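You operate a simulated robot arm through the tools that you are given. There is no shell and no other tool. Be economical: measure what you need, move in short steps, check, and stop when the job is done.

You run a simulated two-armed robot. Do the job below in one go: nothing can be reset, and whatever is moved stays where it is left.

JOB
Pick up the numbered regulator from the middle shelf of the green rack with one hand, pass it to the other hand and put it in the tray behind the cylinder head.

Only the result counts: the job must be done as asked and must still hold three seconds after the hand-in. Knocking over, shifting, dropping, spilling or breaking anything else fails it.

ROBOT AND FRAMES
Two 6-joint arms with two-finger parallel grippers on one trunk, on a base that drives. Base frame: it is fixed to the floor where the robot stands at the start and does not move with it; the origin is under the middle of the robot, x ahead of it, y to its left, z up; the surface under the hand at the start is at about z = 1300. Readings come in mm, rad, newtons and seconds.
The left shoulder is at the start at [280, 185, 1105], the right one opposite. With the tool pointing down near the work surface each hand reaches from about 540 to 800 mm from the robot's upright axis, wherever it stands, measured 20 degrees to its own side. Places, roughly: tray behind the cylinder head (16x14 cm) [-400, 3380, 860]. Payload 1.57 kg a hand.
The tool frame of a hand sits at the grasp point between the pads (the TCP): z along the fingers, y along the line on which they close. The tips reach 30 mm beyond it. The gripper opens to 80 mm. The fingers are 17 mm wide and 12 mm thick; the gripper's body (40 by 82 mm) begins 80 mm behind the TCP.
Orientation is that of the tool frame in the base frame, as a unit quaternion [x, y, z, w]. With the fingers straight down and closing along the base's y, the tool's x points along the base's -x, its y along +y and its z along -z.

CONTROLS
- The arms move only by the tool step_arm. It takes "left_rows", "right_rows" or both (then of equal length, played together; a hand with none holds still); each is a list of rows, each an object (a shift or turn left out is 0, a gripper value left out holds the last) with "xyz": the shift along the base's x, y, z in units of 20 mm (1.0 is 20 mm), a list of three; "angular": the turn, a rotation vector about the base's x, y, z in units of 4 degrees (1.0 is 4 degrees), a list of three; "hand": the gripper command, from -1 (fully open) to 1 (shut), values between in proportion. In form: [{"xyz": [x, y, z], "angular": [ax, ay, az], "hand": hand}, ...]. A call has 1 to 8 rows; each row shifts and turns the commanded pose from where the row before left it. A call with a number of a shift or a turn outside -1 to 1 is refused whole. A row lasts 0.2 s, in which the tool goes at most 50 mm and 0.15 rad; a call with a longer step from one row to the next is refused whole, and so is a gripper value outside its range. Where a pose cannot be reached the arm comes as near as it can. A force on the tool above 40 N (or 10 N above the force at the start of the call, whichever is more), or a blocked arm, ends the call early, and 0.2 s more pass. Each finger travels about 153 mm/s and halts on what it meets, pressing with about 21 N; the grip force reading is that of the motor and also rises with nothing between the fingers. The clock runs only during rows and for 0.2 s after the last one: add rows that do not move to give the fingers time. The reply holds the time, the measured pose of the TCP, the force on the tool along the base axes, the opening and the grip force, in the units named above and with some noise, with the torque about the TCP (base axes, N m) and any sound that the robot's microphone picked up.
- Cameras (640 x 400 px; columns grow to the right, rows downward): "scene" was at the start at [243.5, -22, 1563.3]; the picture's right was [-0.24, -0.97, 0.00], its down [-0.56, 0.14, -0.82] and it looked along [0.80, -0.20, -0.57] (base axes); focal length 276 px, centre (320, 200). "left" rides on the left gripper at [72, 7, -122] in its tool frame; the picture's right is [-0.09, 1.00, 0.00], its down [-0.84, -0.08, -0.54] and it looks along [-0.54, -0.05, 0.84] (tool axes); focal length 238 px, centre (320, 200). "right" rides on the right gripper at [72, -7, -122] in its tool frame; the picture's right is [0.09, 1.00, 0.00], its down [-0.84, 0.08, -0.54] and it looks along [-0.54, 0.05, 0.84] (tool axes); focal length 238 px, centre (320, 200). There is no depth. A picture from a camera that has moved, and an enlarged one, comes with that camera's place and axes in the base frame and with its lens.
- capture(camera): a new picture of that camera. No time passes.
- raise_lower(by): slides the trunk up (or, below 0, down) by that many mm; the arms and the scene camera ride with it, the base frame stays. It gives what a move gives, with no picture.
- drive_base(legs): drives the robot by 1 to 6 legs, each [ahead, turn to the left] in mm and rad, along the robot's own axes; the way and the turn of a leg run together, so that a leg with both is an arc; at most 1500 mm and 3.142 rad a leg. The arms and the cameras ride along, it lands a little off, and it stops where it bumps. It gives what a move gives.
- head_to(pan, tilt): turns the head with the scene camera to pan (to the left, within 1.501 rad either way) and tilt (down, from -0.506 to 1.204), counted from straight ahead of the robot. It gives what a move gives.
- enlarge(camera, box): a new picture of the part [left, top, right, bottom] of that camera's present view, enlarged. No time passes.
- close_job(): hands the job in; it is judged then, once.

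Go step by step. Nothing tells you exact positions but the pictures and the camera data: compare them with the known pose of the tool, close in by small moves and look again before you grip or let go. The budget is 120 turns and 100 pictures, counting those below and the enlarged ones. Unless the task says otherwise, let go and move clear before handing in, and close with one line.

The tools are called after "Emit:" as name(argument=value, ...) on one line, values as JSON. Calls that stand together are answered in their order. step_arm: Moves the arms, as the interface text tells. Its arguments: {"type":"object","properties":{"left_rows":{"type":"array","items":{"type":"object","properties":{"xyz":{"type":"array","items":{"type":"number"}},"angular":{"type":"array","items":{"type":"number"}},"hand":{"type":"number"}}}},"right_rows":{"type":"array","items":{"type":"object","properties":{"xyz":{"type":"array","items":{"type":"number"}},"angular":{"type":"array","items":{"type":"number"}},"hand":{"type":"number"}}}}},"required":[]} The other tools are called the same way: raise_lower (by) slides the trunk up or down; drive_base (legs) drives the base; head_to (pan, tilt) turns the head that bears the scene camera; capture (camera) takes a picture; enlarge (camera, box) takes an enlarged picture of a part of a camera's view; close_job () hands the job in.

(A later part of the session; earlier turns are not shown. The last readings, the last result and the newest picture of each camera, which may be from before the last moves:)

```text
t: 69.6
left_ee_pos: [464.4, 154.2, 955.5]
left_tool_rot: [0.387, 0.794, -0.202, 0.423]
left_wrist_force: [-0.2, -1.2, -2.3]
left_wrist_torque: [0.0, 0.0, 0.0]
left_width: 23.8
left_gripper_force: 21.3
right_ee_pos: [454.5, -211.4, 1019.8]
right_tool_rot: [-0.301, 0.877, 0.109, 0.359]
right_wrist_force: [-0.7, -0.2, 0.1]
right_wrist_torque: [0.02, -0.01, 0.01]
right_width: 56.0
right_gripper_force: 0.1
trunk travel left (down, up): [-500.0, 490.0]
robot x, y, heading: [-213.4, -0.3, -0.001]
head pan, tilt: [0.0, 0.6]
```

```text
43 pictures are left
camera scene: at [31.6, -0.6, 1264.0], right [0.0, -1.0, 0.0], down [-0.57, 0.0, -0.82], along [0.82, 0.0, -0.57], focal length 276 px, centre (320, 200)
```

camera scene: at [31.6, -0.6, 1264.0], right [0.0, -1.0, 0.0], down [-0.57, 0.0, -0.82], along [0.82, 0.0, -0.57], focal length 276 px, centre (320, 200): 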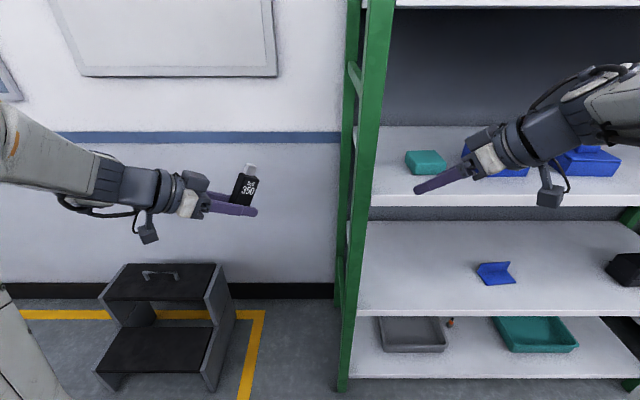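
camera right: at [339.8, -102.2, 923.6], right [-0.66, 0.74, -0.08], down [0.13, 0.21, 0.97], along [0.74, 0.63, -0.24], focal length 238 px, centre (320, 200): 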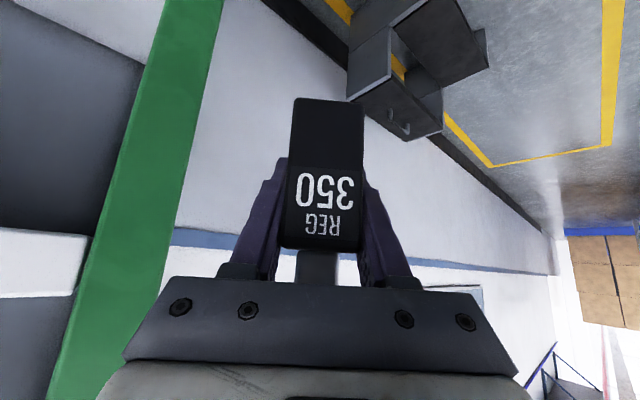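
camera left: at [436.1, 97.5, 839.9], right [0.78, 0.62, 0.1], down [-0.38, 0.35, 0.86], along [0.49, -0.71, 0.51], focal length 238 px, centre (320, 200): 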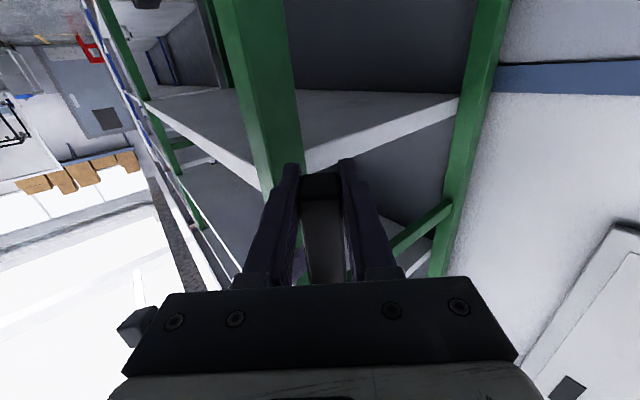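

The regulator is upright-ish in the left hand. I continue turning the left hand to point down and retract the right hand so nothing sweeps the rack when turning.

Emit:
step_arm(left_rows=[{"xyz": [-0.1, 0.2, 0.2], "angular": [0.78, 0.62, 0]}, {"xyz": [-0.1, 0.2, 0.2], "angular": [0.78, 0.62, 0]}, {"xyz": [-0.1, 0.2, 0.2], "angular": [0.78, 0.62, 0]}, {"xyz": [-0.1, 0.2, 0.2], "angular": [0.78, 0.62, 0]}, {"xyz": [-0.1, 0, 0], "angular": [0.78, 0.62, 0]}, {"xyz": [0, 0, 0], "angular": [0.78, 0.62, 0]}, {"xyz": [0, 0, 0], "angular": [0.78, 0.62, 0]}, {"xyz": [0, 0, 0], "angular": [0.78, 0.62, 0]}], right_rows=[{"xyz": [-0.7, -0.4, 0.2], "angular": [-0.6, 0.8, 0]}, {"xyz": [-0.7, -0.4, 0.2], "angular": [-0.6, 0.8, 0]}, {"xyz": [-0.7, -0.4, 0.2], "angular": [-0.6, 0.8, 0]}, {"xyz": [-0.7, -0.4, 0], "angular": [-0.6, 0.8, 0]}, {"xyz": [-0.7, -0.4, 0], "angular": [-0.6, 0.8, 0]}, {"xyz": [-0.7, -0.4, 0], "angular": [-0.6, 0.8, 0]}, {"xyz": [-0.7, -0.4, 0], "angular": [-0.6, 0.8, 0]}, {"xyz": [-0.7, -0.4, 0], "angular": [-0.6, 0.8, 0]}])

Emit:
step_arm(left_rows=[{"angular": [0.78, 0.62, 0]}, {"angular": [0.78, 0.62, 0]}, {"angular": [0.78, 0.62, 0]}, {"angular": [0.78, 0.62, 0]}, {"angular": [0.78, 0.62, 0]}, {"angular": [0.78, 0.62, 0]}], right_rows=[{"xyz": [-0.3, -0.4, 0], "angular": [-0.6, 0.8, 0]}, {"xyz": [-0.3, -0.4, 0], "angular": [-0.6, 0.8, 0]}, {"xyz": [-0.3, -0.4, 0], "angular": [-0.6, 0.8, 0]}, {"xyz": [0, 0, 0]}, {"xyz": [0, 0, 0]}, {"xyz": [0, 0, 0]}])

Emit:
capture(camera="scene")

Emit:
capture(camera="left")

```text
t: 71.4
left_ee_pos: [456.9, 171.4, 971.4]
left_tool_rot: [0.429, 0.879, -0.089, 0.187]
left_wrist_force: [-0.3, -0.3, -1.4]
left_wrist_torque: [0.02, -0.01, 0.02]
left_width: 23.7
left_gripper_force: 21.2
right_ee_pos: [343.8, -283.8, 1024.9]
right_tool_rot: [-0.323, 0.935, 0.047, 0.139]
right_wrist_force: [-0.7, 0.2, 0.2]
right_wrist_torque: [-0.02, -0.03, 0.03]
right_width: 55.8
right_gripper_force: 0.0
right hand out of reach, approached as far as the arm can: row 7, 8
trunk travel left (down, up): [-500.0, 490.0]
robot x, y, heading: [-213.7, -1.9, -0.002]
head pan, tilt: [0.0, 0.6]
```

```text
t: 72.8
left_ee_pos: [455.9, 170.5, 972.7]
left_tool_rot: [0.438, 0.899, -0.001, 0.0]
left_wrist_force: [0.0, -0.3, -0.2]
left_wrist_torque: [0.03, 0.04, 0.02]
left_width: 23.9
left_gripper_force: 20.4
right_ee_pos: [319.5, -314.0, 1012.9]
right_tool_rot: [-0.324, 0.936, 0.066, 0.122]
right_wrist_force: [0.4, 0.2, 1.2]
right_wrist_torque: [0.02, 0.0, -0.01]
right_width: 56.1
right_gripper_force: 0.0
right hand out of reach, approached as far as the arm can: row 1, 2, 3
trunk travel left (down, up): [-500.0, 490.0]
robot x, y, heading: [-216.8, 3.0, 0.0]
head pan, tilt: [0.0, 0.6]
```

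```text
42 pictures are left
camera scene: at [31.5, -0.5, 1264.1], right [0.0, -1.0, 0.0], down [-0.56, 0.0, -0.83], along [0.83, 0.0, -0.56], focal length 276 px, centre (320, 200)
```

scene: 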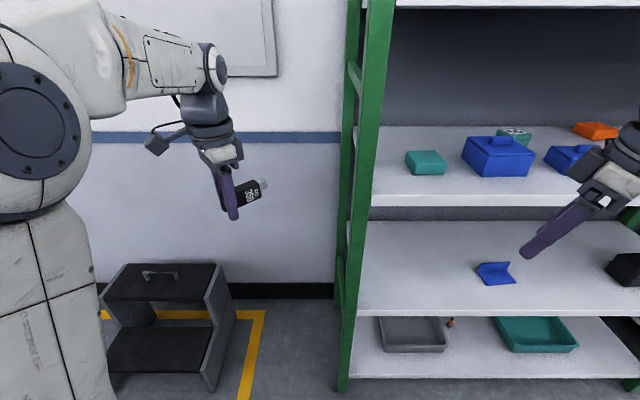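

```text
41 pictures are left
camera left: at [416.3, 232.3, 1093.7], right [0.84, 0.54, 0.0], down [0.45, -0.71, 0.54], along [0.29, -0.46, -0.84], focal length 238 px, centre (320, 200)
```

left: 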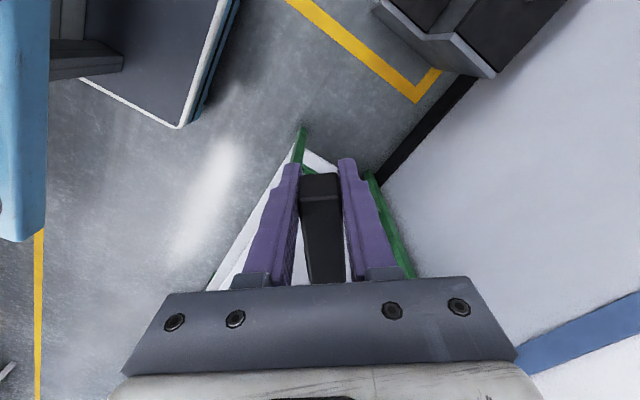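

Left hand holds the regulator flat and pointing down. A table lies close behind the robot (x≈-590), so I want to turn from a bit further forward; I bring the right hand to the centre first so it can't sweep the rack post.

Emit:
step_arm(right_rows=[{"xyz": [0.4, 1, 0]}, {"xyz": [0.4, 1, 0]}, {"xyz": [0.4, 1, 0]}, {"xyz": [0.4, 1, 0]}, {"xyz": [0.4, 1, 0]}, {"xyz": [0.4, 1, 0]}, {"xyz": [0.4, 1, 0]}, {"xyz": [0.4, 1, 0]}])

Emit:
step_arm(right_rows=[{"xyz": [0, 1, 0]}, {"xyz": [0, 1, 0]}, {"xyz": [0, 1, 0]}, {"xyz": [0, 1, 0]}, {"xyz": [0, 1, 0]}, {"xyz": [0, 1, 0]}, {"xyz": [0, 1, 0]}, {"xyz": [0, 1, 0]}])

Emit:
capture(camera="scene")

```text
t: 74.6
left_ee_pos: [455.0, 170.6, 971.6]
left_tool_rot: [0.439, 0.899, 0.001, 0.002]
left_wrist_force: [0.7, 0.0, -1.4]
left_wrist_torque: [0.09, -0.01, -0.02]
left_width: 23.8
left_gripper_force: 21.1
right_ee_pos: [380.5, -174.9, 1001.1]
right_tool_rot: [-0.325, 0.933, 0.081, 0.131]
right_wrist_force: [0.0, 0.2, 0.8]
right_wrist_torque: [0.0, -0.01, -0.01]
right_width: 55.9
right_gripper_force: 0.1
right hand out of reach, approached as far as the arm can: row 5, 6, 7, 8
trunk travel left (down, up): [-500.0, 490.0]
robot x, y, heading: [-214.3, -0.7, -0.0]
head pan, tilt: [0.0, 0.6]
```

```text
t: 76.4
left_ee_pos: [455.9, 170.7, 972.2]
left_tool_rot: [0.438, 0.899, 0.0, 0.001]
left_wrist_force: [-0.4, 0.0, -1.4]
left_wrist_torque: [0.05, 0.01, 0.01]
left_width: 23.7
left_gripper_force: 21.8
right_ee_pos: [384.1, -101.6, 937.8]
right_tool_rot: [-0.325, 0.933, 0.087, 0.13]
right_wrist_force: [-0.3, -0.1, 0.2]
right_wrist_torque: [0.01, 0.03, -0.01]
right_width: 56.1
right_gripper_force: 0.1
right hand out of reach, approached as far as the arm can: row 1, 2, 3, 4, 5, 6, 7, 8
trunk travel left (down, up): [-500.0, 490.0]
robot x, y, heading: [-215.1, -0.5, 0.002]
head pan, tilt: [0.0, 0.6]
```

```text
40 pictures are left
camera scene: at [31.5, -0.6, 1264.1], right [0.0, -1.0, 0.0], down [-0.56, 0.0, -0.83], along [0.83, 0.0, -0.56], focal length 276 px, centre (320, 200)
```

scene: 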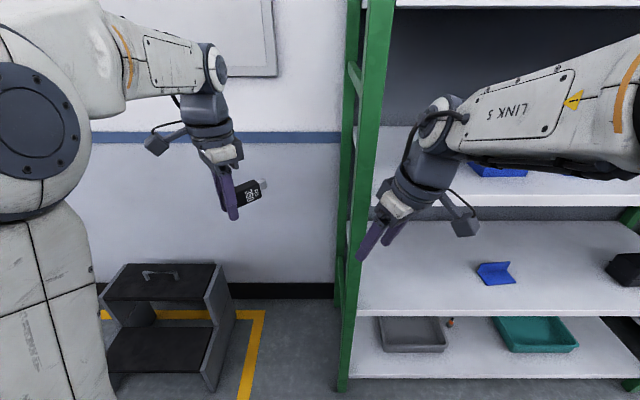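

The right hand is now at radius ~608 mm. I go forward 75 mm, turn left 0.35 rad (hand passes the post's line), go ahead 70 mm more, and continue turning a bit.

Emit:
drive_base(legs=[[75, 0], [0, 0.35], [70, 0], [0, 0.35]])

Emit:
head_to(pan=0.9, tilt=0.5)

Emit:
capture(camera="scene")

```text
t: 80.2
left_ee_pos: [332.3, 585.7, 971.8]
left_tool_rot: [0.105, 0.995, 0.0, 0.001]
left_wrist_force: [-0.1, 0.2, -0.8]
left_wrist_torque: [0.01, 0.05, 0.03]
left_width: 23.8
left_gripper_force: 21.2
right_ee_pos: [453.5, 329.2, 937.4]
right_tool_rot: [-0.624, 0.766, 0.126, 0.092]
right_wrist_force: [0.0, 0.0, -0.3]
right_wrist_torque: [0.02, -0.03, 0.0]
right_width: 56.2
right_gripper_force: 0.1
trunk travel left (down, up): [-500.0, 490.0]
robot x, y, heading: [-70.5, 23.3, 0.701]
head pan, tilt: [0.0, 0.6]
```

```text
t: 81.5
left_ee_pos: [332.1, 584.9, 971.9]
left_tool_rot: [0.106, 0.994, 0.0, 0.0]
left_wrist_force: [-0.5, 0.1, -0.9]
left_wrist_torque: [0.0, 0.03, 0.0]
left_width: 23.7
left_gripper_force: 21.4
right_ee_pos: [453.3, 330.8, 937.1]
right_tool_rot: [-0.624, 0.765, 0.126, 0.092]
right_wrist_force: [0.6, 0.0, -0.2]
right_wrist_torque: [-0.01, 0.0, -0.01]
right_width: 55.9
right_gripper_force: 0.1
trunk travel left (down, up): [-500.0, 490.0]
robot x, y, heading: [-71.7, 23.1, 0.695]
head pan, tilt: [0.901, 0.499]
```

```text
39 pictures are left
camera scene: at [46.0, 217.6, 1273.1], right [1.0, 0.02, 0.0], down [0.01, -0.48, -0.88], along [-0.02, 0.88, -0.48], focal length 276 px, centre (320, 200)
```

scene: 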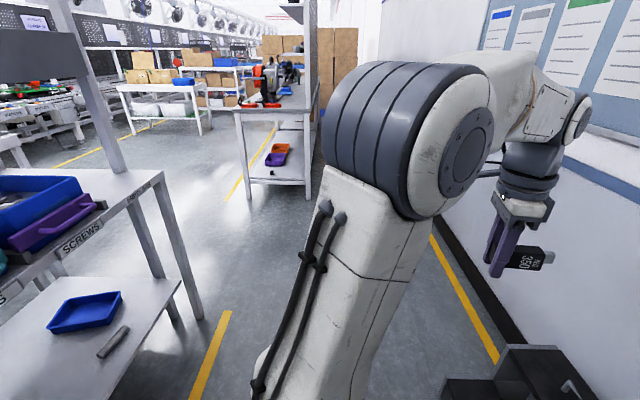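

No contact so far. I zoom in on the far bench to see which side the tray can be reached from.

Emit:
enlarge(camera="scene", box=[100, 0, 360, 200])

```text
2.00 times, centred on (230, 100) of scene
camera zoom: at [46.0, 217.6, 1273.1], right [1.0, 0.02, 0.0], down [0.01, -0.48, -0.88], along [-0.02, 0.88, -0.48], focal length 551 px, centre (500, 400)
```

zoom: 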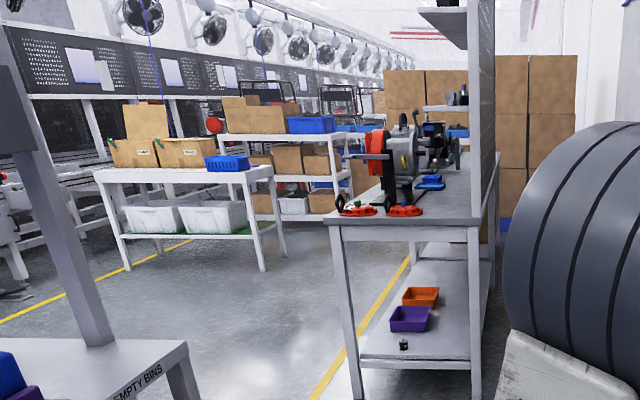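

The bench (x≈-690…-80, from y≈2420) has a tall panel on its right side, so the tray must be approached from the left aisle. I first finish turning to face +y and drive up the open lane.

Emit:
drive_base(legs=[[0, 0.87], [1500, 0]])

Emit:
head_to(pan=0.7, tilt=0.35)

Emit:
capture(camera="scene")

```text
t: 91.0
left_ee_pos: [-202.7, 2187.2, 972.2]
left_tool_rot: [-0.316, 0.949, 0.001, 0.001]
left_wrist_force: [1.6, 0.1, -1.7]
left_wrist_torque: [0.0, 0.05, 0.02]
left_width: 23.7
left_gripper_force: 21.0
right_ee_pos: [67.7, 2113.0, 937.1]
right_tool_rot: [0.885, -0.438, -0.153, -0.032]
right_wrist_force: [-0.2, -0.2, 0.4]
right_wrist_torque: [0.01, 0.02, 0.03]
right_width: 55.9
right_gripper_force: 0.1
trunk travel left (down, up): [-500.0, 490.0]
robot x, y, heading: [-48.6, 1510.6, 1.549]
head pan, tilt: [0.901, 0.499]
```

```text
t: 91.8
left_ee_pos: [-202.3, 2187.4, 971.7]
left_tool_rot: [-0.317, 0.948, 0.0, 0.001]
left_wrist_force: [-0.3, 0.1, -1.1]
left_wrist_torque: [-0.04, 0.0, 0.0]
left_width: 23.7
left_gripper_force: 21.2
right_ee_pos: [68.6, 2111.6, 938.5]
right_tool_rot: [0.885, -0.437, -0.154, -0.032]
right_wrist_force: [0.3, 0.5, -0.1]
right_wrist_torque: [0.01, -0.01, 0.0]
right_width: 56.3
right_gripper_force: 0.2
trunk travel left (down, up): [-500.0, 490.0]
robot x, y, heading: [-43.7, 1516.0, 1.551]
head pan, tilt: [0.7, 0.351]
```

```text
37 pictures are left
camera scene: at [-102.6, 1746.1, 1286.8], right [0.78, 0.63, 0.0], down [0.22, -0.27, -0.94], along [-0.59, 0.73, -0.34], focal length 276 px, centre (320, 200)
```

scene: 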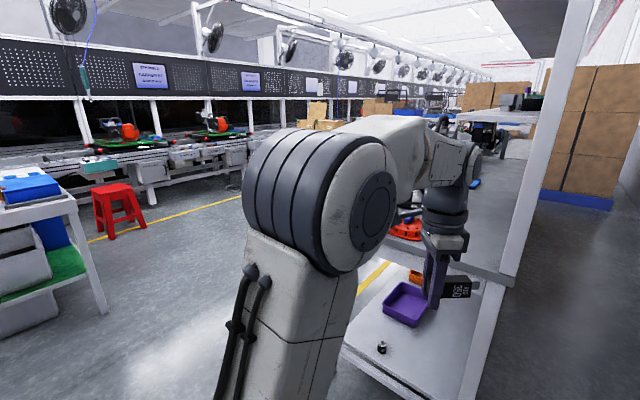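

All clear. I turn left toward heading ≈2.85 and drive diagonally past the table's corner.

Emit:
drive_base(legs=[[0, 1.3], [750, 0]])

Emit:
head_to(pan=-1.2, tilt=0.4)

Emit:
capture(camera="scene")

Emit:
head_to(pan=0.0, tilt=0.4)

Emit:
capture(camera="scene")

```text
t: 99.0
left_ee_pos: [-1445.1, 1805.3, 970.3]
left_tool_rot: [0.815, -0.579, -0.001, 0.0]
left_wrist_force: [0.6, 0.5, -2.4]
left_wrist_torque: [-0.05, -0.03, -0.02]
left_width: 23.6
left_gripper_force: 21.5
right_ee_pos: [-1294.0, 2040.8, 938.1]
right_tool_rot: [0.973, 0.169, -0.142, 0.065]
right_wrist_force: [-0.2, -0.4, 0.6]
right_wrist_torque: [0.03, 0.02, 0.0]
right_width: 56.2
right_gripper_force: 0.0
trunk travel left (down, up): [-500.0, 490.0]
robot x, y, heading: [-758.9, 1748.9, 2.816]
head pan, tilt: [0.7, 0.351]
```

```text
t: 100.9
left_ee_pos: [-1447.3, 1805.3, 971.9]
left_tool_rot: [0.815, -0.579, -0.001, 0.0]
left_wrist_force: [0.5, 0.2, -0.7]
left_wrist_torque: [-0.02, 0.0, 0.03]
left_width: 23.8
left_gripper_force: 21.1
right_ee_pos: [-1293.0, 2040.6, 938.1]
right_tool_rot: [0.973, 0.169, -0.142, 0.065]
right_wrist_force: [-0.4, 0.2, 0.6]
right_wrist_torque: [0.0, 0.02, 0.0]
right_width: 56.0
right_gripper_force: 0.1
trunk travel left (down, up): [-500.0, 490.0]
robot x, y, heading: [-756.8, 1752.2, 2.812]
head pan, tilt: [-1.201, 0.4]
```

```text
36 pictures are left
camera scene: at [-914.4, 1894.6, 1282.3], right [1.0, 0.04, 0.0], down [0.02, -0.39, -0.92], along [-0.04, 0.92, -0.39], focal length 276 px, centre (320, 200)
```

scene: 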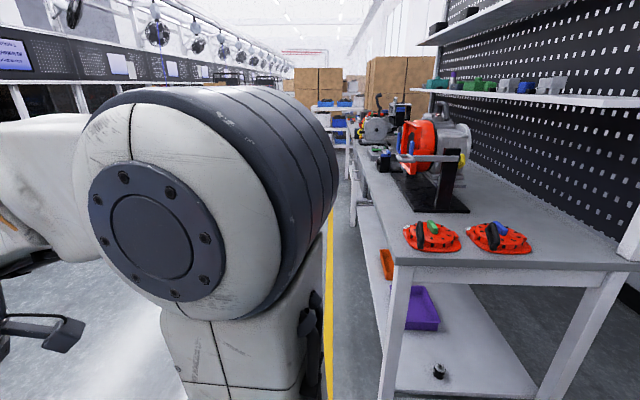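

```text
t: 102.3
left_ee_pos: [-1447.3, 1805.1, 971.3]
left_tool_rot: [0.815, -0.579, 0.0, 0.0]
left_wrist_force: [0.1, -0.5, -1.9]
left_wrist_torque: [-0.04, -0.01, -0.03]
left_width: 23.9
left_gripper_force: 20.8
right_ee_pos: [-1292.5, 2040.6, 938.1]
right_tool_rot: [0.973, 0.169, -0.142, 0.065]
right_wrist_force: [0.1, 0.1, 0.7]
right_wrist_torque: [-0.02, 0.0, -0.02]
right_width: 55.9
right_gripper_force: 0.2
trunk travel left (down, up): [-500.0, 490.0]
robot x, y, heading: [-756.0, 1749.9, 2.815]
head pan, tilt: [0.0, 0.4]
```

```text
35 pictures are left
camera scene: at [-998.2, 1832.0, 1282.3], right [0.32, 0.95, 0.0], down [0.37, -0.13, -0.92], along [-0.87, 0.3, -0.39], focal length 276 px, centre (320, 200)
```

scene: 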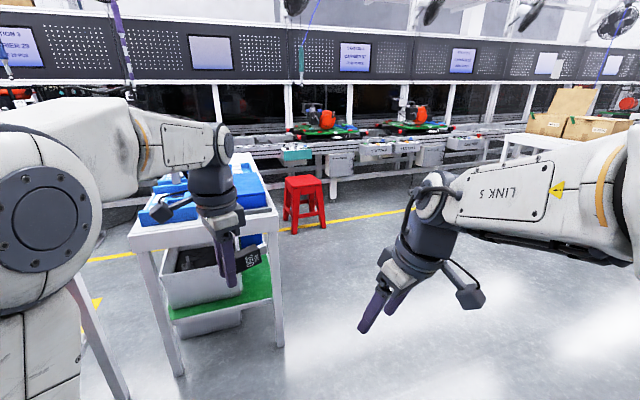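

I see another table ahead-left (x<-1840), so I go only ~240 mm further, then turn right and run up the aisle on the bench's left side.

Emit:
drive_base(legs=[[240, 0], [0, -0.88], [1100, 0]])

Emit:
head_to(pan=-1.3, tilt=0.35)

Emit:
capture(camera="scene")

Emit:
head_to(pan=-0.3, tilt=0.4)

Emit:
capture(camera="scene")

```text
t: 111.5
left_ee_pos: [-1752.6, 3415.9, 972.7]
left_tool_rot: [-0.487, 0.874, 0.001, 0.001]
left_wrist_force: [-0.3, 0.7, -0.9]
left_wrist_torque: [-0.04, 0.01, -0.01]
left_width: 23.6
left_gripper_force: 21.1
right_ee_pos: [-1474.4, 3442.8, 937.9]
right_tool_rot: [0.951, -0.266, -0.157, -0.002]
right_wrist_force: [0.2, -0.4, -1.0]
right_wrist_torque: [0.02, 0.02, 0.03]
right_width: 56.0
right_gripper_force: 0.0
trunk travel left (down, up): [-500.0, 490.0]
robot x, y, heading: [-1359.5, 2843.1, 1.922]
head pan, tilt: [0.0, 0.4]
```

```text
t: 113.0
left_ee_pos: [-1753.7, 3416.0, 972.3]
left_tool_rot: [-0.486, 0.874, 0.001, 0.002]
left_wrist_force: [0.2, 0.2, -1.2]
left_wrist_torque: [-0.06, -0.01, 0.02]
left_width: 23.7
left_gripper_force: 20.6
right_ee_pos: [-1472.5, 3443.4, 938.3]
right_tool_rot: [0.951, -0.266, -0.157, -0.002]
right_wrist_force: [0.5, -0.2, 0.3]
right_wrist_torque: [-0.04, 0.01, -0.01]
right_width: 55.8
right_gripper_force: 0.1
trunk travel left (down, up): [-500.0, 490.0]
robot x, y, heading: [-1363.5, 2843.8, 1.923]
head pan, tilt: [-1.3, 0.351]
```

```text
34 pictures are left
camera scene: at [-1342.9, 3049.5, 1286.8], right [0.58, -0.81, 0.0], down [-0.28, -0.2, -0.94], along [0.76, 0.55, -0.34], focal length 276 px, centre (320, 200)
```

scene: 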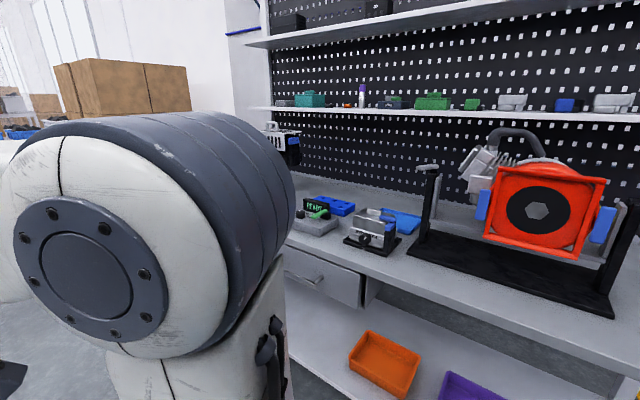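

```text
t: 114.2
left_ee_pos: [-1751.6, 3415.4, 972.2]
left_tool_rot: [-0.486, 0.874, 0.0, 0.001]
left_wrist_force: [0.2, 0.1, -1.2]
left_wrist_torque: [-0.02, 0.02, -0.02]
left_width: 23.8
left_gripper_force: 21.5
right_ee_pos: [-1472.3, 3443.6, 937.3]
right_tool_rot: [0.951, -0.267, -0.157, -0.002]
right_wrist_force: [0.1, 0.3, -0.3]
right_wrist_torque: [0.01, 0.0, 0.01]
right_width: 56.0
right_gripper_force: 0.0
trunk travel left (down, up): [-500.0, 490.0]
robot x, y, heading: [-1361.2, 2845.1, 1.924]
head pan, tilt: [-0.3, 0.4]
```

```text
33 pictures are left
camera scene: at [-1423.3, 3087.6, 1282.3], right [1.0, 0.05, 0.0], down [0.02, -0.39, -0.92], along [-0.05, 0.92, -0.39], focal length 276 px, centre (320, 200)
```

scene: 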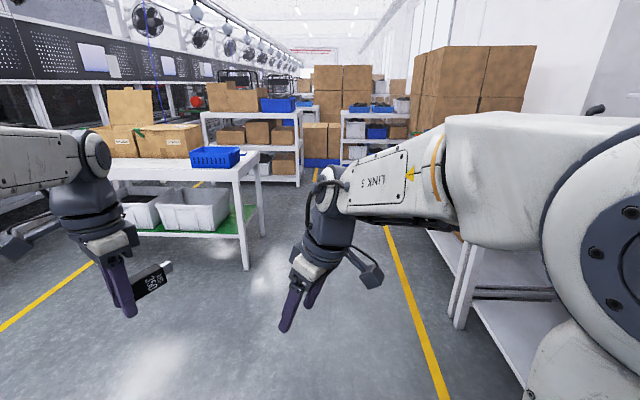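

Emit:
head_to(pan=-1.3, tilt=0.4)

Emit:
enlarge(camera="scene", box=[270, 80, 450, 260])

```text
t: 115.5
left_ee_pos: [-1753.1, 3416.4, 971.7]
left_tool_rot: [-0.487, 0.874, 0.0, 0.0]
left_wrist_force: [-0.2, -0.4, -1.1]
left_wrist_torque: [-0.02, -0.01, 0.0]
left_width: 23.6
left_gripper_force: 20.9
right_ee_pos: [-1473.5, 3442.9, 937.4]
right_tool_rot: [0.951, -0.267, -0.156, -0.003]
right_wrist_force: [0.2, -0.1, 0.3]
right_wrist_torque: [0.0, 0.0, -0.02]
right_width: 55.8
right_gripper_force: 0.0
trunk travel left (down, up): [-500.0, 490.0]
robot x, y, heading: [-1361.3, 2843.1, 1.922]
head pan, tilt: [-1.3, 0.4]
```

```text
2.22 times, centred on (360, 170) of scene
camera zoom: at [-1343.3, 3049.3, 1282.3], right [0.58, -0.81, 0.0], down [-0.32, -0.23, -0.92], along [0.75, 0.54, -0.39], focal length 613 px, centre (231, 267)
```

zoom: 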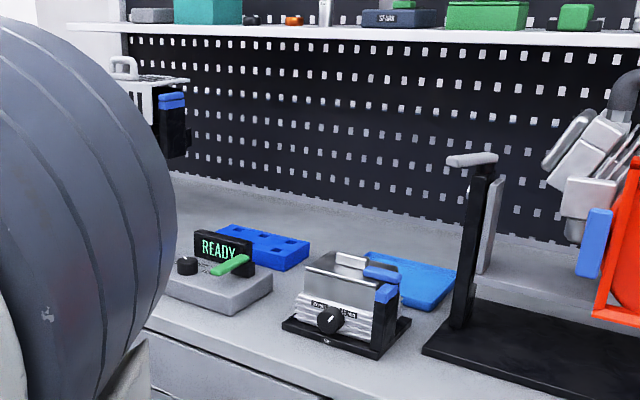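

The tray (blue, flat) lies behind a metal "cylinder head" at about [-406, 3357]; a tall fixture stands to its right (y≤3256). I'll tuck the right hand to the robot's right side so it avoids that fixture later.

Emit:
step_arm(right_rows=[{"xyz": [0.95, -0.2, 0.2], "hand": 0.5}, {"xyz": [0.95, -0.2, 0.2]}, {"xyz": [0.95, -0.2, 0.2]}, {"xyz": [0.95, -0.2, 0.2]}, {"xyz": [0.95, -0.2, 0.2]}, {"xyz": [0.95, -0.2, 0.2]}, {"xyz": [0.95, -0.2, 0.2]}, {"xyz": [0.95, -0.2, 0.2]}])

Emit:
step_arm(right_rows=[{"xyz": [0.95, -0.2, 0.1]}, {"xyz": [0.95, -0.2, 0.1]}, {"xyz": [0.95, -0.2, 0.1]}, {"xyz": [0.95, -0.2, 0.1]}, {"xyz": [0.95, -0.2, 0.1]}, {"xyz": [0.95, -0.2, 0.1]}, {"xyz": [0.95, -0.2, 0.1]}, {"xyz": [0.95, -0.2, 0.1]}])

Emit:
step_arm(right_rows=[{"xyz": [0.9, -0.4, 0]}, {"xyz": [0.9, -0.4, 0]}, {"xyz": [0.9, -0.4, 0]}, {"xyz": [0.9, -0.4, 0]}, {"xyz": [0.9, -0.4, 0]}, {"xyz": [0.9, -0.4, 0]}, {"xyz": [0.9, -0.4, 0]}, {"xyz": [0.9, -0.4, 0]}])

```text
t: 117.3
left_ee_pos: [-1753.6, 3414.9, 970.8]
left_tool_rot: [-0.487, 0.874, 0.001, 0.001]
left_wrist_force: [0.3, -0.7, -1.6]
left_wrist_torque: [-0.04, 0.01, 0.01]
left_width: 23.9
left_gripper_force: 21.6
right_ee_pos: [-1321.1, 3412.6, 968.9]
right_tool_rot: [0.951, -0.266, -0.157, -0.001]
right_wrist_force: [0.4, -0.3, 0.2]
right_wrist_torque: [0.0, 0.03, -0.01]
right_width: 20.1
right_gripper_force: 0.2
trunk travel left (down, up): [-500.0, 490.0]
robot x, y, heading: [-1362.1, 2844.1, 1.923]
head pan, tilt: [-1.3, 0.4]
```

```text
t: 119.1
left_ee_pos: [-1752.4, 3415.2, 971.8]
left_tool_rot: [-0.487, 0.874, 0.001, 0.0]
left_wrist_force: [-0.1, 0.0, -0.5]
left_wrist_torque: [-0.06, 0.02, -0.02]
left_width: 23.9
left_gripper_force: 20.3
right_ee_pos: [-1169.8, 3380.2, 986.5]
right_tool_rot: [0.951, -0.265, -0.156, -0.003]
right_wrist_force: [-0.8, -0.2, -0.3]
right_wrist_torque: [0.0, 0.0, 0.02]
right_width: 19.9
right_gripper_force: 0.2
trunk travel left (down, up): [-500.0, 490.0]
robot x, y, heading: [-1359.9, 2843.4, 1.927]
head pan, tilt: [-1.3, 0.4]
```

```text
t: 120.9
left_ee_pos: [-1751.7, 3415.8, 970.8]
left_tool_rot: [-0.486, 0.874, 0.001, 0.001]
left_wrist_force: [0.4, 0.0, -1.0]
left_wrist_torque: [-0.05, 0.02, 0.01]
left_width: 23.7
left_gripper_force: 21.0
right_ee_pos: [-1075.0, 3386.8, 976.8]
right_tool_rot: [0.948, -0.268, -0.172, -0.016]
right_wrist_force: [-0.1, 0.2, -0.1]
right_wrist_torque: [-0.04, 0.01, 0.01]
right_width: 19.8
right_gripper_force: 0.1
right hand out of reach, approached as far as the arm can: row 1, 2, 3, 4, 5, 6, 7, 8
trunk travel left (down, up): [-500.0, 490.0]
robot x, y, heading: [-1362.2, 2849.3, 1.919]
head pan, tilt: [-1.3, 0.4]
```

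The right hand is now at robot-relative [411, -456], clear of the fixture later. I drive up the aisle and turn right to face the bench.

Emit:
drive_base(legs=[[430, 0], [0, -1.92]])

Emit:
raise_lower(by=180)

Emit:
head_to(pan=0.1, tilt=0.65)

Emit:
capture(camera="scene")

```text
t: 128.1
left_ee_pos: [-843.2, 3430.8, 972.0]
left_tool_rot: [0.429, 0.904, 0.0, 0.001]
left_wrist_force: [0.5, -0.6, -1.3]
left_wrist_torque: [0.04, -0.03, 0.0]
left_width: 23.7
left_gripper_force: 21.3
right_ee_pos: [-1089.7, 2799.9, 976.2]
right_tool_rot: [-0.333, 0.927, 0.086, 0.148]
right_wrist_force: [0.2, 0.6, -0.2]
right_wrist_torque: [0.01, -0.01, -0.01]
right_width: 20.0
right_gripper_force: 0.2
trunk travel left (down, up): [-500.0, 490.0]
robot x, y, heading: [-1512.5, 3243.0, 0.022]
head pan, tilt: [-1.3, 0.4]
```

```text
t: 130.1
left_ee_pos: [-841.8, 3430.8, 1151.2]
left_tool_rot: [0.429, 0.904, 0.0, 0.001]
left_wrist_force: [-0.7, -0.3, -1.2]
left_wrist_torque: [0.06, 0.02, 0.02]
left_width: 23.7
left_gripper_force: 20.9
right_ee_pos: [-1090.6, 2799.7, 1157.2]
right_tool_rot: [-0.333, 0.927, 0.086, 0.148]
right_wrist_force: [-0.4, -0.7, -0.4]
right_wrist_torque: [0.03, -0.03, 0.03]
right_width: 19.6
right_gripper_force: 0.1
trunk travel left (down, up): [-680.0, 310.0]
robot x, y, heading: [-1507.5, 3245.1, 0.02]
head pan, tilt: [-1.3, 0.4]
```

```text
t: 131.6
left_ee_pos: [-843.3, 3430.7, 1151.0]
left_tool_rot: [0.429, 0.904, 0.0, 0.001]
left_wrist_force: [0.5, 0.3, -0.7]
left_wrist_torque: [0.02, 0.03, 0.0]
left_width: 23.6
left_gripper_force: 20.7
right_ee_pos: [-1089.5, 2800.3, 1156.4]
right_tool_rot: [-0.332, 0.928, 0.085, 0.148]
right_wrist_force: [0.4, -0.1, 0.1]
right_wrist_torque: [-0.01, 0.01, 0.01]
right_width: 20.2
right_gripper_force: 0.0
trunk travel left (down, up): [-680.0, 310.0]
robot x, y, heading: [-1510.8, 3247.8, 0.022]
head pan, tilt: [0.099, 0.649]
```

```text
31 pictures are left
camera scene: at [-1265.4, 3259.6, 1439.8], right [0.12, -0.99, 0.0], down [-0.6, -0.07, -0.8], along [0.79, 0.09, -0.6], focal length 276 px, centre (320, 200)
```

scene: 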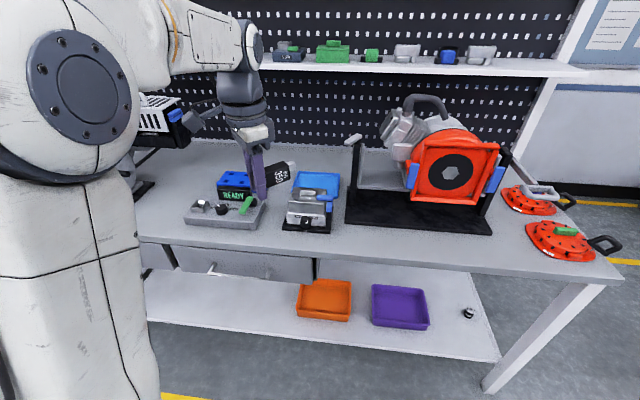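

Emit:
enlarge(camera="scene", box=[240, 130, 400, 240])

```text
3.64 times, centred on (320, 185) of scene
camera zoom: at [-1265.4, 3259.6, 1439.8], right [0.12, -0.99, 0.0], down [-0.6, -0.07, -0.8], along [0.79, 0.09, -0.6], focal length 1002 px, centre (320, 254)
```

zoom: 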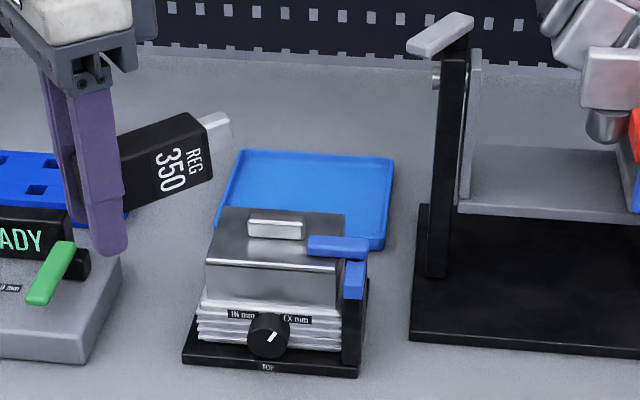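

The tray spans roughly x −510…−358, y 3292…3455, right behind the cylinder head (top ≈975). I tuck the right hand a bit more, lower the left to z≈1070, then drive forward 380 mm so the left hand comes above the tray.

Emit:
step_arm(left_rows=[{"xyz": [0, -0.4, -1]}, {"xyz": [0, -0.4, -1]}, {"xyz": [0, -0.4, -1]}, {"xyz": [0, -0.4, -1]}], right_rows=[{"xyz": [-0.7, -0.7, 0]}, {"xyz": [-0.7, -0.7, 0]}, {"xyz": [-0.7, -0.7, 0]}, {"xyz": [-0.7, -0.7, 0]}])

Emit:
drive_base(legs=[[250, 0]])

Emit:
capture(camera="scene")

Emit:
capture(camera="left")

```text
t: 132.6
left_ee_pos: [-842.4, 3400.1, 1073.0]
left_tool_rot: [0.429, 0.903, -0.001, 0.0]
left_wrist_force: [-0.9, -0.4, -0.9]
left_wrist_torque: [0.04, 0.04, -0.01]
left_width: 23.7
left_gripper_force: 20.8
right_ee_pos: [-1121.3, 2748.1, 1156.1]
right_tool_rot: [-0.33, 0.926, 0.082, 0.163]
right_wrist_force: [-0.4, -0.3, 0.7]
right_wrist_torque: [-0.04, 0.03, 0.02]
right_width: 20.2
right_gripper_force: 0.0
right hand out of reach, approached as far as the arm can: row 2, 3, 4
trunk travel left (down, up): [-680.0, 310.0]
robot x, y, heading: [-1507.4, 3246.4, 0.021]
head pan, tilt: [0.099, 0.649]
```

```text
t: 134.4
left_ee_pos: [-595.4, 3405.2, 1072.9]
left_tool_rot: [0.429, 0.903, 0.0, 0.001]
left_wrist_force: [0.1, 0.6, -1.7]
left_wrist_torque: [0.06, 0.0, 0.0]
left_width: 23.8
left_gripper_force: 21.1
right_ee_pos: [-873.4, 2753.8, 1156.3]
right_tool_rot: [-0.331, 0.926, 0.083, 0.162]
right_wrist_force: [0.7, -1.2, 1.1]
right_wrist_torque: [0.0, -0.03, -0.01]
right_width: 19.9
right_gripper_force: 0.1
trunk travel left (down, up): [-680.0, 310.0]
robot x, y, heading: [-1262.0, 3247.9, 0.021]
head pan, tilt: [0.099, 0.649]
```

```text
29 pictures are left
camera scene: at [-1017.5, 3264.9, 1439.8], right [0.12, -0.99, 0.0], down [-0.6, -0.07, -0.8], along [0.79, 0.1, -0.6], focal length 276 px, centre (320, 200)
```

scene: 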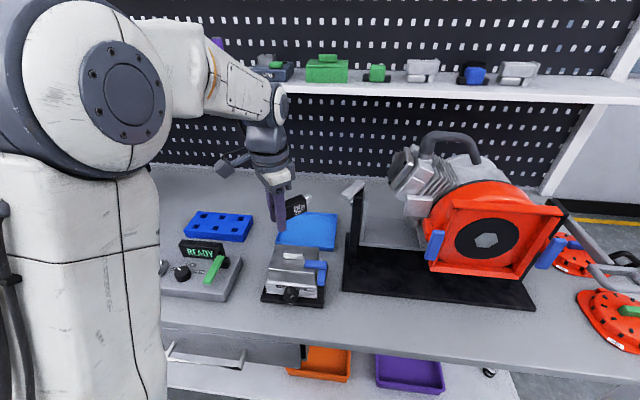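

```text
28 pictures are left
camera left: at [-635.4, 3465.9, 1194.5], right [0.83, 0.56, 0.0], down [0.47, -0.7, 0.54], along [0.3, -0.45, -0.84], focal length 238 px, centre (320, 200)
```

left: 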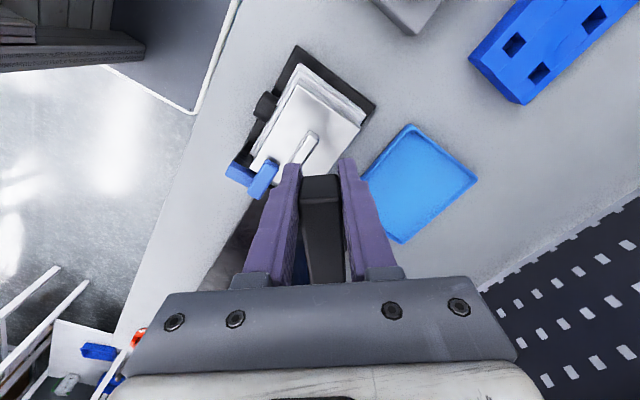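

The left camera shows the tray clearly: x −492…−351, y 3301…3460, centre ≈ [-421, 3380]. I drive 130 mm more and re-check from above.

Emit:
drive_base(legs=[[130, 0]])

Emit:
capture(camera="left")

Emit:
capture(camera="scene")

```text
t: 135.7
left_ee_pos: [-461.6, 3407.3, 1072.8]
left_tool_rot: [0.429, 0.903, 0.0, 0.0]
left_wrist_force: [-1.2, -0.2, -2.1]
left_wrist_torque: [0.05, 0.01, -0.02]
left_width: 23.7
left_gripper_force: 20.5
right_ee_pos: [-740.5, 2756.5, 1156.5]
right_tool_rot: [-0.33, 0.926, 0.083, 0.162]
right_wrist_force: [-0.1, -0.3, 0.0]
right_wrist_torque: [-0.03, -0.04, 0.02]
right_width: 20.0
right_gripper_force: 0.1
trunk travel left (down, up): [-680.0, 310.0]
robot x, y, heading: [-1129.9, 3253.9, 0.022]
head pan, tilt: [0.099, 0.649]
```

```text
27 pictures are left
camera left: at [-502.1, 3468.4, 1194.6], right [0.83, 0.56, 0.0], down [0.47, -0.7, 0.54], along [0.3, -0.45, -0.84], focal length 238 px, centre (320, 200)
```

left: 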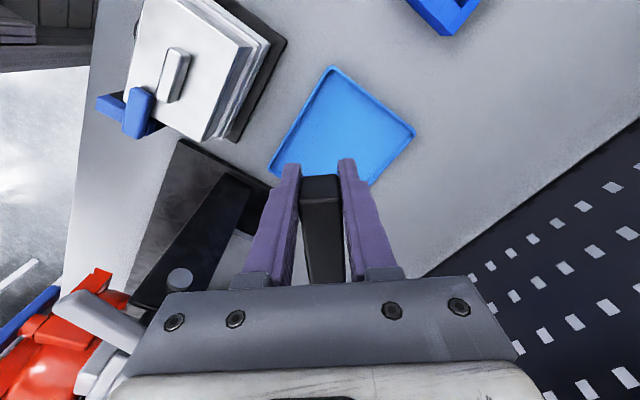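

```text
26 pictures are left
camera scene: at [-884.3, 3267.5, 1439.9], right [0.12, -0.99, 0.0], down [-0.6, -0.07, -0.8], along [0.79, 0.1, -0.6], focal length 276 px, centre (320, 200)
```

scene: 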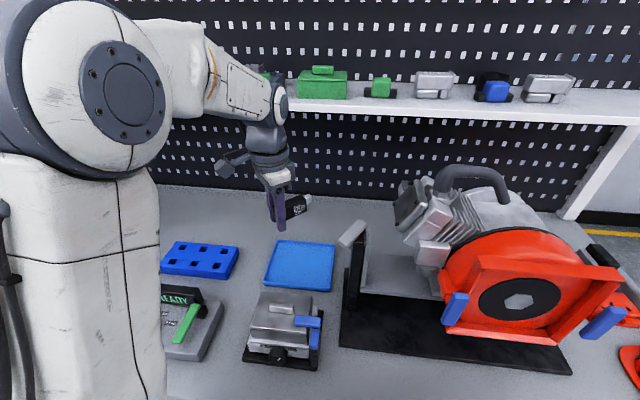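

The tray centre is about [-413, 3383] from this view. I shift +26 mm in x, and descend to z≈930, then look.

Emit:
step_arm(left_rows=[{"xyz": [0.65, 0.12, 0]}, {"xyz": [0.65, 0.12, -0.5]}, {"xyz": [0, 0, -1]}, {"xyz": [0, 0, -1]}, {"xyz": [0, 0, -1]}, {"xyz": [0, 0, -1]}, {"xyz": [0, 0, -1]}, {"xyz": [0, 0, -1]}])

Emit:
step_arm(left_rows=[{"xyz": [0, 0, -0.5]}])

Emit:
capture(camera="left")

Emit:
enlarge(camera="scene", box=[210, 150, 370, 290])

```text
t: 137.5
left_ee_pos: [-436.1, 3412.7, 942.3]
left_tool_rot: [0.429, 0.903, -0.001, 0.001]
left_wrist_force: [-0.4, -0.5, -1.8]
left_wrist_torque: [0.03, 0.04, -0.01]
left_width: 23.7
left_gripper_force: 21.0
right_ee_pos: [-740.3, 2756.2, 1157.5]
right_tool_rot: [-0.33, 0.926, 0.082, 0.163]
right_wrist_force: [0.0, -0.3, -0.7]
right_wrist_torque: [-0.03, 0.0, 0.04]
right_width: 20.4
right_gripper_force: 0.1
trunk travel left (down, up): [-680.0, 310.0]
robot x, y, heading: [-1126.4, 3255.3, 0.02]
head pan, tilt: [0.099, 0.649]
```

```text
t: 137.9
left_ee_pos: [-435.4, 3412.0, 931.9]
left_tool_rot: [0.429, 0.903, 0.0, 0.001]
left_wrist_force: [0.5, -0.4, -1.7]
left_wrist_torque: [0.05, 0.03, -0.02]
left_width: 23.6
left_gripper_force: 20.8
right_ee_pos: [-739.3, 2756.3, 1156.7]
right_tool_rot: [-0.33, 0.926, 0.082, 0.163]
right_wrist_force: [0.7, 0.3, 0.1]
right_wrist_torque: [-0.02, -0.01, 0.04]
right_width: 20.1
right_gripper_force: 0.1
trunk travel left (down, up): [-680.0, 310.0]
robot x, y, heading: [-1125.8, 3252.6, 0.025]
head pan, tilt: [0.099, 0.649]
```

```text
25 pictures are left
camera left: at [-476.3, 3473.4, 1054.2], right [0.83, 0.56, 0.0], down [0.47, -0.7, 0.54], along [0.3, -0.45, -0.84], focal length 238 px, centre (320, 200)
```

left: 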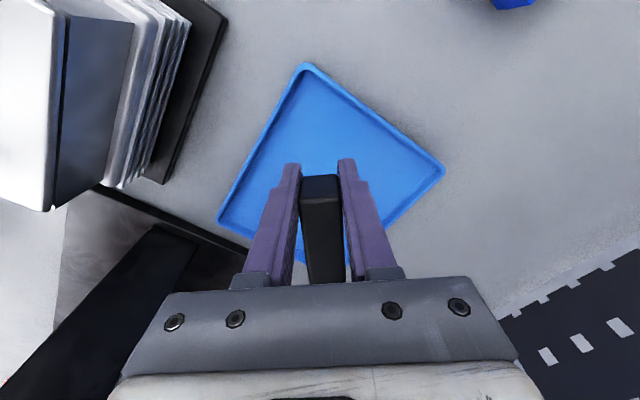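

```text
2.86 times, centred on (290, 220) of scene
camera zoom: at [-883.9, 3267.5, 1439.8], right [0.12, -0.99, 0.0], down [-0.6, -0.07, -0.8], along [0.79, 0.1, -0.6], focal length 788 px, centre (406, 143)
```

zoom: 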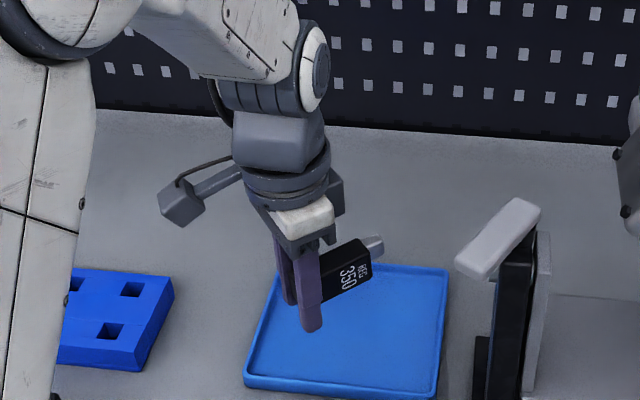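

Object and fingers are well within the tray outline. I lower carefully another 33 mm and watch the force.

Emit:
step_arm(left_rows=[{"xyz": [0, 0, -0.5]}, {"xyz": [0, 0, -0.5]}, {"xyz": [0, 0, -0.4]}, {"xyz": [0, 0, -0.2]}])

Emit:
enlarge(camera="scene", box=[250, 190, 350, 290])

```text
t: 138.9
left_ee_pos: [-437.6, 3413.6, 901.1]
left_tool_rot: [0.429, 0.903, -0.001, 0.0]
left_wrist_force: [-0.8, 0.0, -0.9]
left_wrist_torque: [0.06, 0.01, 0.03]
left_width: 23.6
left_gripper_force: 21.3
right_ee_pos: [-739.9, 2756.7, 1156.4]
right_tool_rot: [-0.33, 0.926, 0.083, 0.162]
right_wrist_force: [0.4, 0.2, 0.5]
right_wrist_torque: [-0.06, 0.03, 0.01]
right_width: 19.9
right_gripper_force: 0.1
trunk travel left (down, up): [-680.0, 310.0]
robot x, y, heading: [-1129.0, 3254.7, 0.023]
head pan, tilt: [0.099, 0.649]
```

```text
4.00 times, centred on (300, 240) of scene
camera zoom: at [-883.8, 3267.5, 1439.8], right [0.12, -0.99, 0.0], down [-0.6, -0.07, -0.8], along [0.79, 0.1, -0.6], focal length 1103 px, centre (400, 40)
```

zoom: 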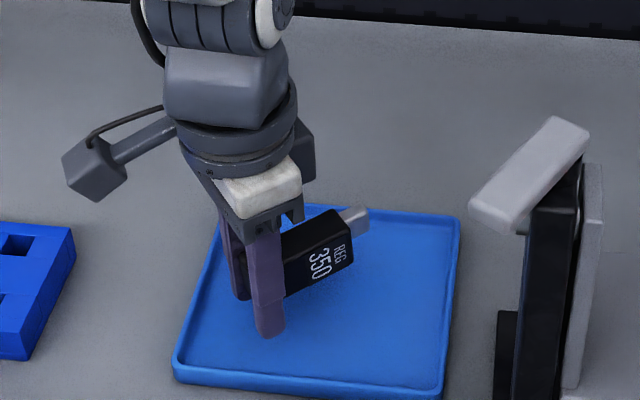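

Still no contact. I lower a few more millimetres toward the tray floor.

Emit:
step_arm(left_rows=[{"xyz": [0, 0, -0.15]}, {"xyz": [0, 0, -0.15]}, {"xyz": [0, 0, -0.15]}])

Emit:
enlarge(camera="scene", box=[250, 190, 350, 290])

```text
t: 139.7
left_ee_pos: [-435.1, 3411.8, 891.5]
left_tool_rot: [0.429, 0.903, 0.0, 0.001]
left_wrist_force: [0.0, -0.1, -0.7]
left_wrist_torque: [0.08, 0.07, 0.0]
left_width: 23.8
left_gripper_force: 21.1
right_ee_pos: [-740.0, 2755.9, 1155.7]
right_tool_rot: [-0.33, 0.926, 0.082, 0.162]
right_wrist_force: [0.7, 0.1, 0.2]
right_wrist_torque: [0.01, 0.01, 0.02]
right_width: 20.0
right_gripper_force: 0.0
trunk travel left (down, up): [-680.0, 310.0]
robot x, y, heading: [-1124.5, 3255.3, 0.022]
head pan, tilt: [0.099, 0.649]
```

```text
4.00 times, centred on (300, 240) of scene
camera zoom: at [-883.8, 3267.5, 1439.8], right [0.12, -0.99, 0.0], down [-0.6, -0.07, -0.8], along [0.79, 0.1, -0.6], focal length 1103 px, centre (400, 40)
```

zoom: 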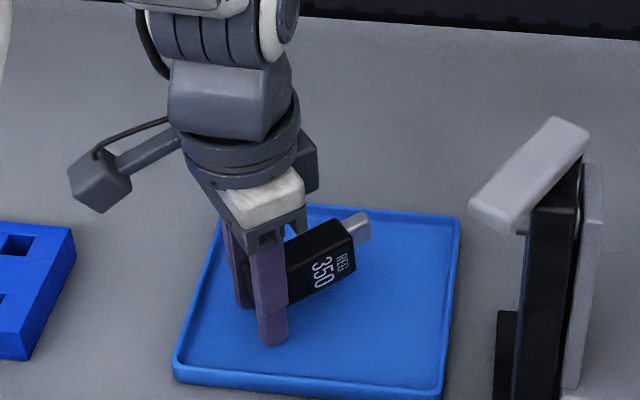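

No contact yet; I keep going down in 2 mm steps until the force shows touch.

Emit:
step_arm(left_rows=[{"xyz": [0, 0, -0.1]}, {"xyz": [0, 0, -0.1]}, {"xyz": [0, 0, -0.1]}])

Emit:
step_arm(left_rows=[{"xyz": [0, 0, -0.1]}, {"xyz": [0, 0, 0]}])

```text
t: 140.5
left_ee_pos: [-435.4, 3412.3, 886.3]
left_tool_rot: [0.429, 0.903, 0.0, 0.002]
left_wrist_force: [-3.1, 0.3, 18.0]
left_wrist_torque: [-0.02, 0.42, -0.03]
left_width: 23.9
left_gripper_force: 21.5
right_ee_pos: [-740.5, 2755.9, 1156.8]
right_tool_rot: [-0.33, 0.926, 0.083, 0.162]
right_wrist_force: [-0.4, 0.4, -0.3]
right_wrist_torque: [0.02, 0.02, 0.0]
right_width: 20.1
right_gripper_force: 0.1
trunk travel left (down, up): [-680.0, 310.0]
robot x, y, heading: [-1126.1, 3254.0, 0.018]
head pan, tilt: [0.099, 0.649]
```

```text
t: 141.0
left_ee_pos: [-434.8, 3412.2, 887.2]
left_tool_rot: [0.429, 0.903, 0.002, 0.002]
left_wrist_force: [-6.9, 0.0, 21.6]
left_wrist_torque: [-0.1, 0.6, 0.03]
left_width: 23.9
left_gripper_force: 20.6
right_ee_pos: [-740.6, 2756.0, 1156.2]
right_tool_rot: [-0.33, 0.926, 0.083, 0.163]
right_wrist_force: [0.2, 0.9, -0.2]
right_wrist_torque: [0.03, 0.0, 0.0]
right_width: 20.0
right_gripper_force: 0.2
trunk travel left (down, up): [-680.0, 310.0]
robot x, y, heading: [-1129.5, 3253.4, 0.023]
head pan, tilt: [0.099, 0.649]
stopped in row 2 (left hand): the force on the tool passed its limit at 42 N (the readings are from after the stop); the commanded pose is now the measured one
```

Contact with the tray floor. I ease up 2 mm and look once more before releasing.

Emit:
step_arm(left_rows=[{"xyz": [0, 0, 0.1]}, {"xyz": [0, 0, 0]}])

Emit:
enlarge(camera="scene", box=[260, 220, 340, 280])

Emit:
capture(camera="left")

```text
t: 141.6
left_ee_pos: [-434.5, 3412.2, 886.8]
left_tool_rot: [0.429, 0.903, 0.0, 0.001]
left_wrist_force: [-8.5, 0.0, 10.8]
left_wrist_torque: [-0.02, 0.54, -0.03]
left_width: 23.8
left_gripper_force: 21.2
right_ee_pos: [-740.8, 2755.9, 1157.0]
right_tool_rot: [-0.331, 0.926, 0.083, 0.162]
right_wrist_force: [0.2, -0.1, 0.5]
right_wrist_torque: [0.01, 0.02, 0.05]
right_width: 19.8
right_gripper_force: 0.1
trunk travel left (down, up): [-680.0, 310.0]
robot x, y, heading: [-1128.2, 3256.1, 0.022]
head pan, tilt: [0.099, 0.649]
```

```text
6.67 times, centred on (300, 250) of scene
camera zoom: at [-884.7, 3267.4, 1439.8], right [0.12, -0.99, 0.0], down [-0.6, -0.07, -0.8], along [0.79, 0.1, -0.6], focal length 1838 px, centre (453, -133)
```

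zoom: 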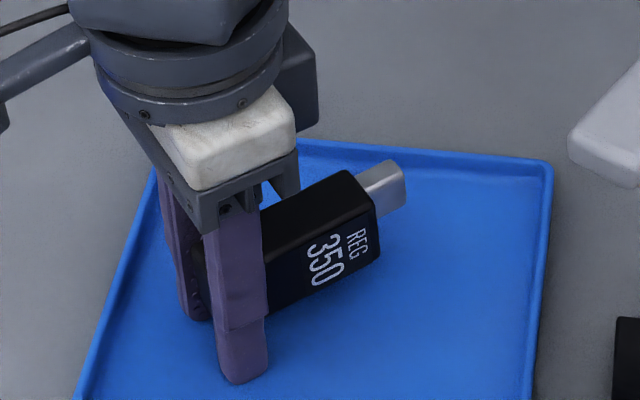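

```text
20 pictures are left
camera left: at [-475.8, 3473.2, 1009.4], right [0.83, 0.56, 0.0], down [0.47, -0.7, 0.54], along [0.3, -0.45, -0.84], focal length 238 px, centre (320, 200)
```

left: 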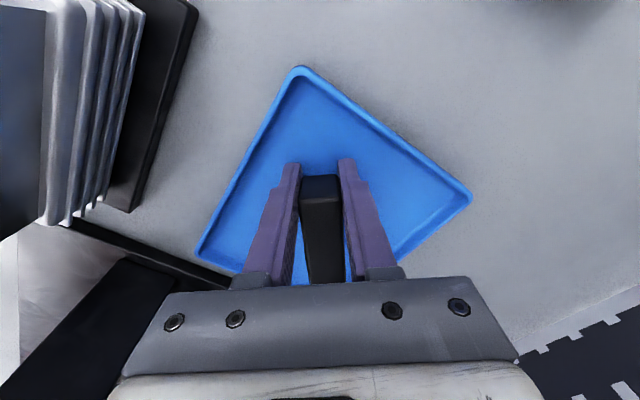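

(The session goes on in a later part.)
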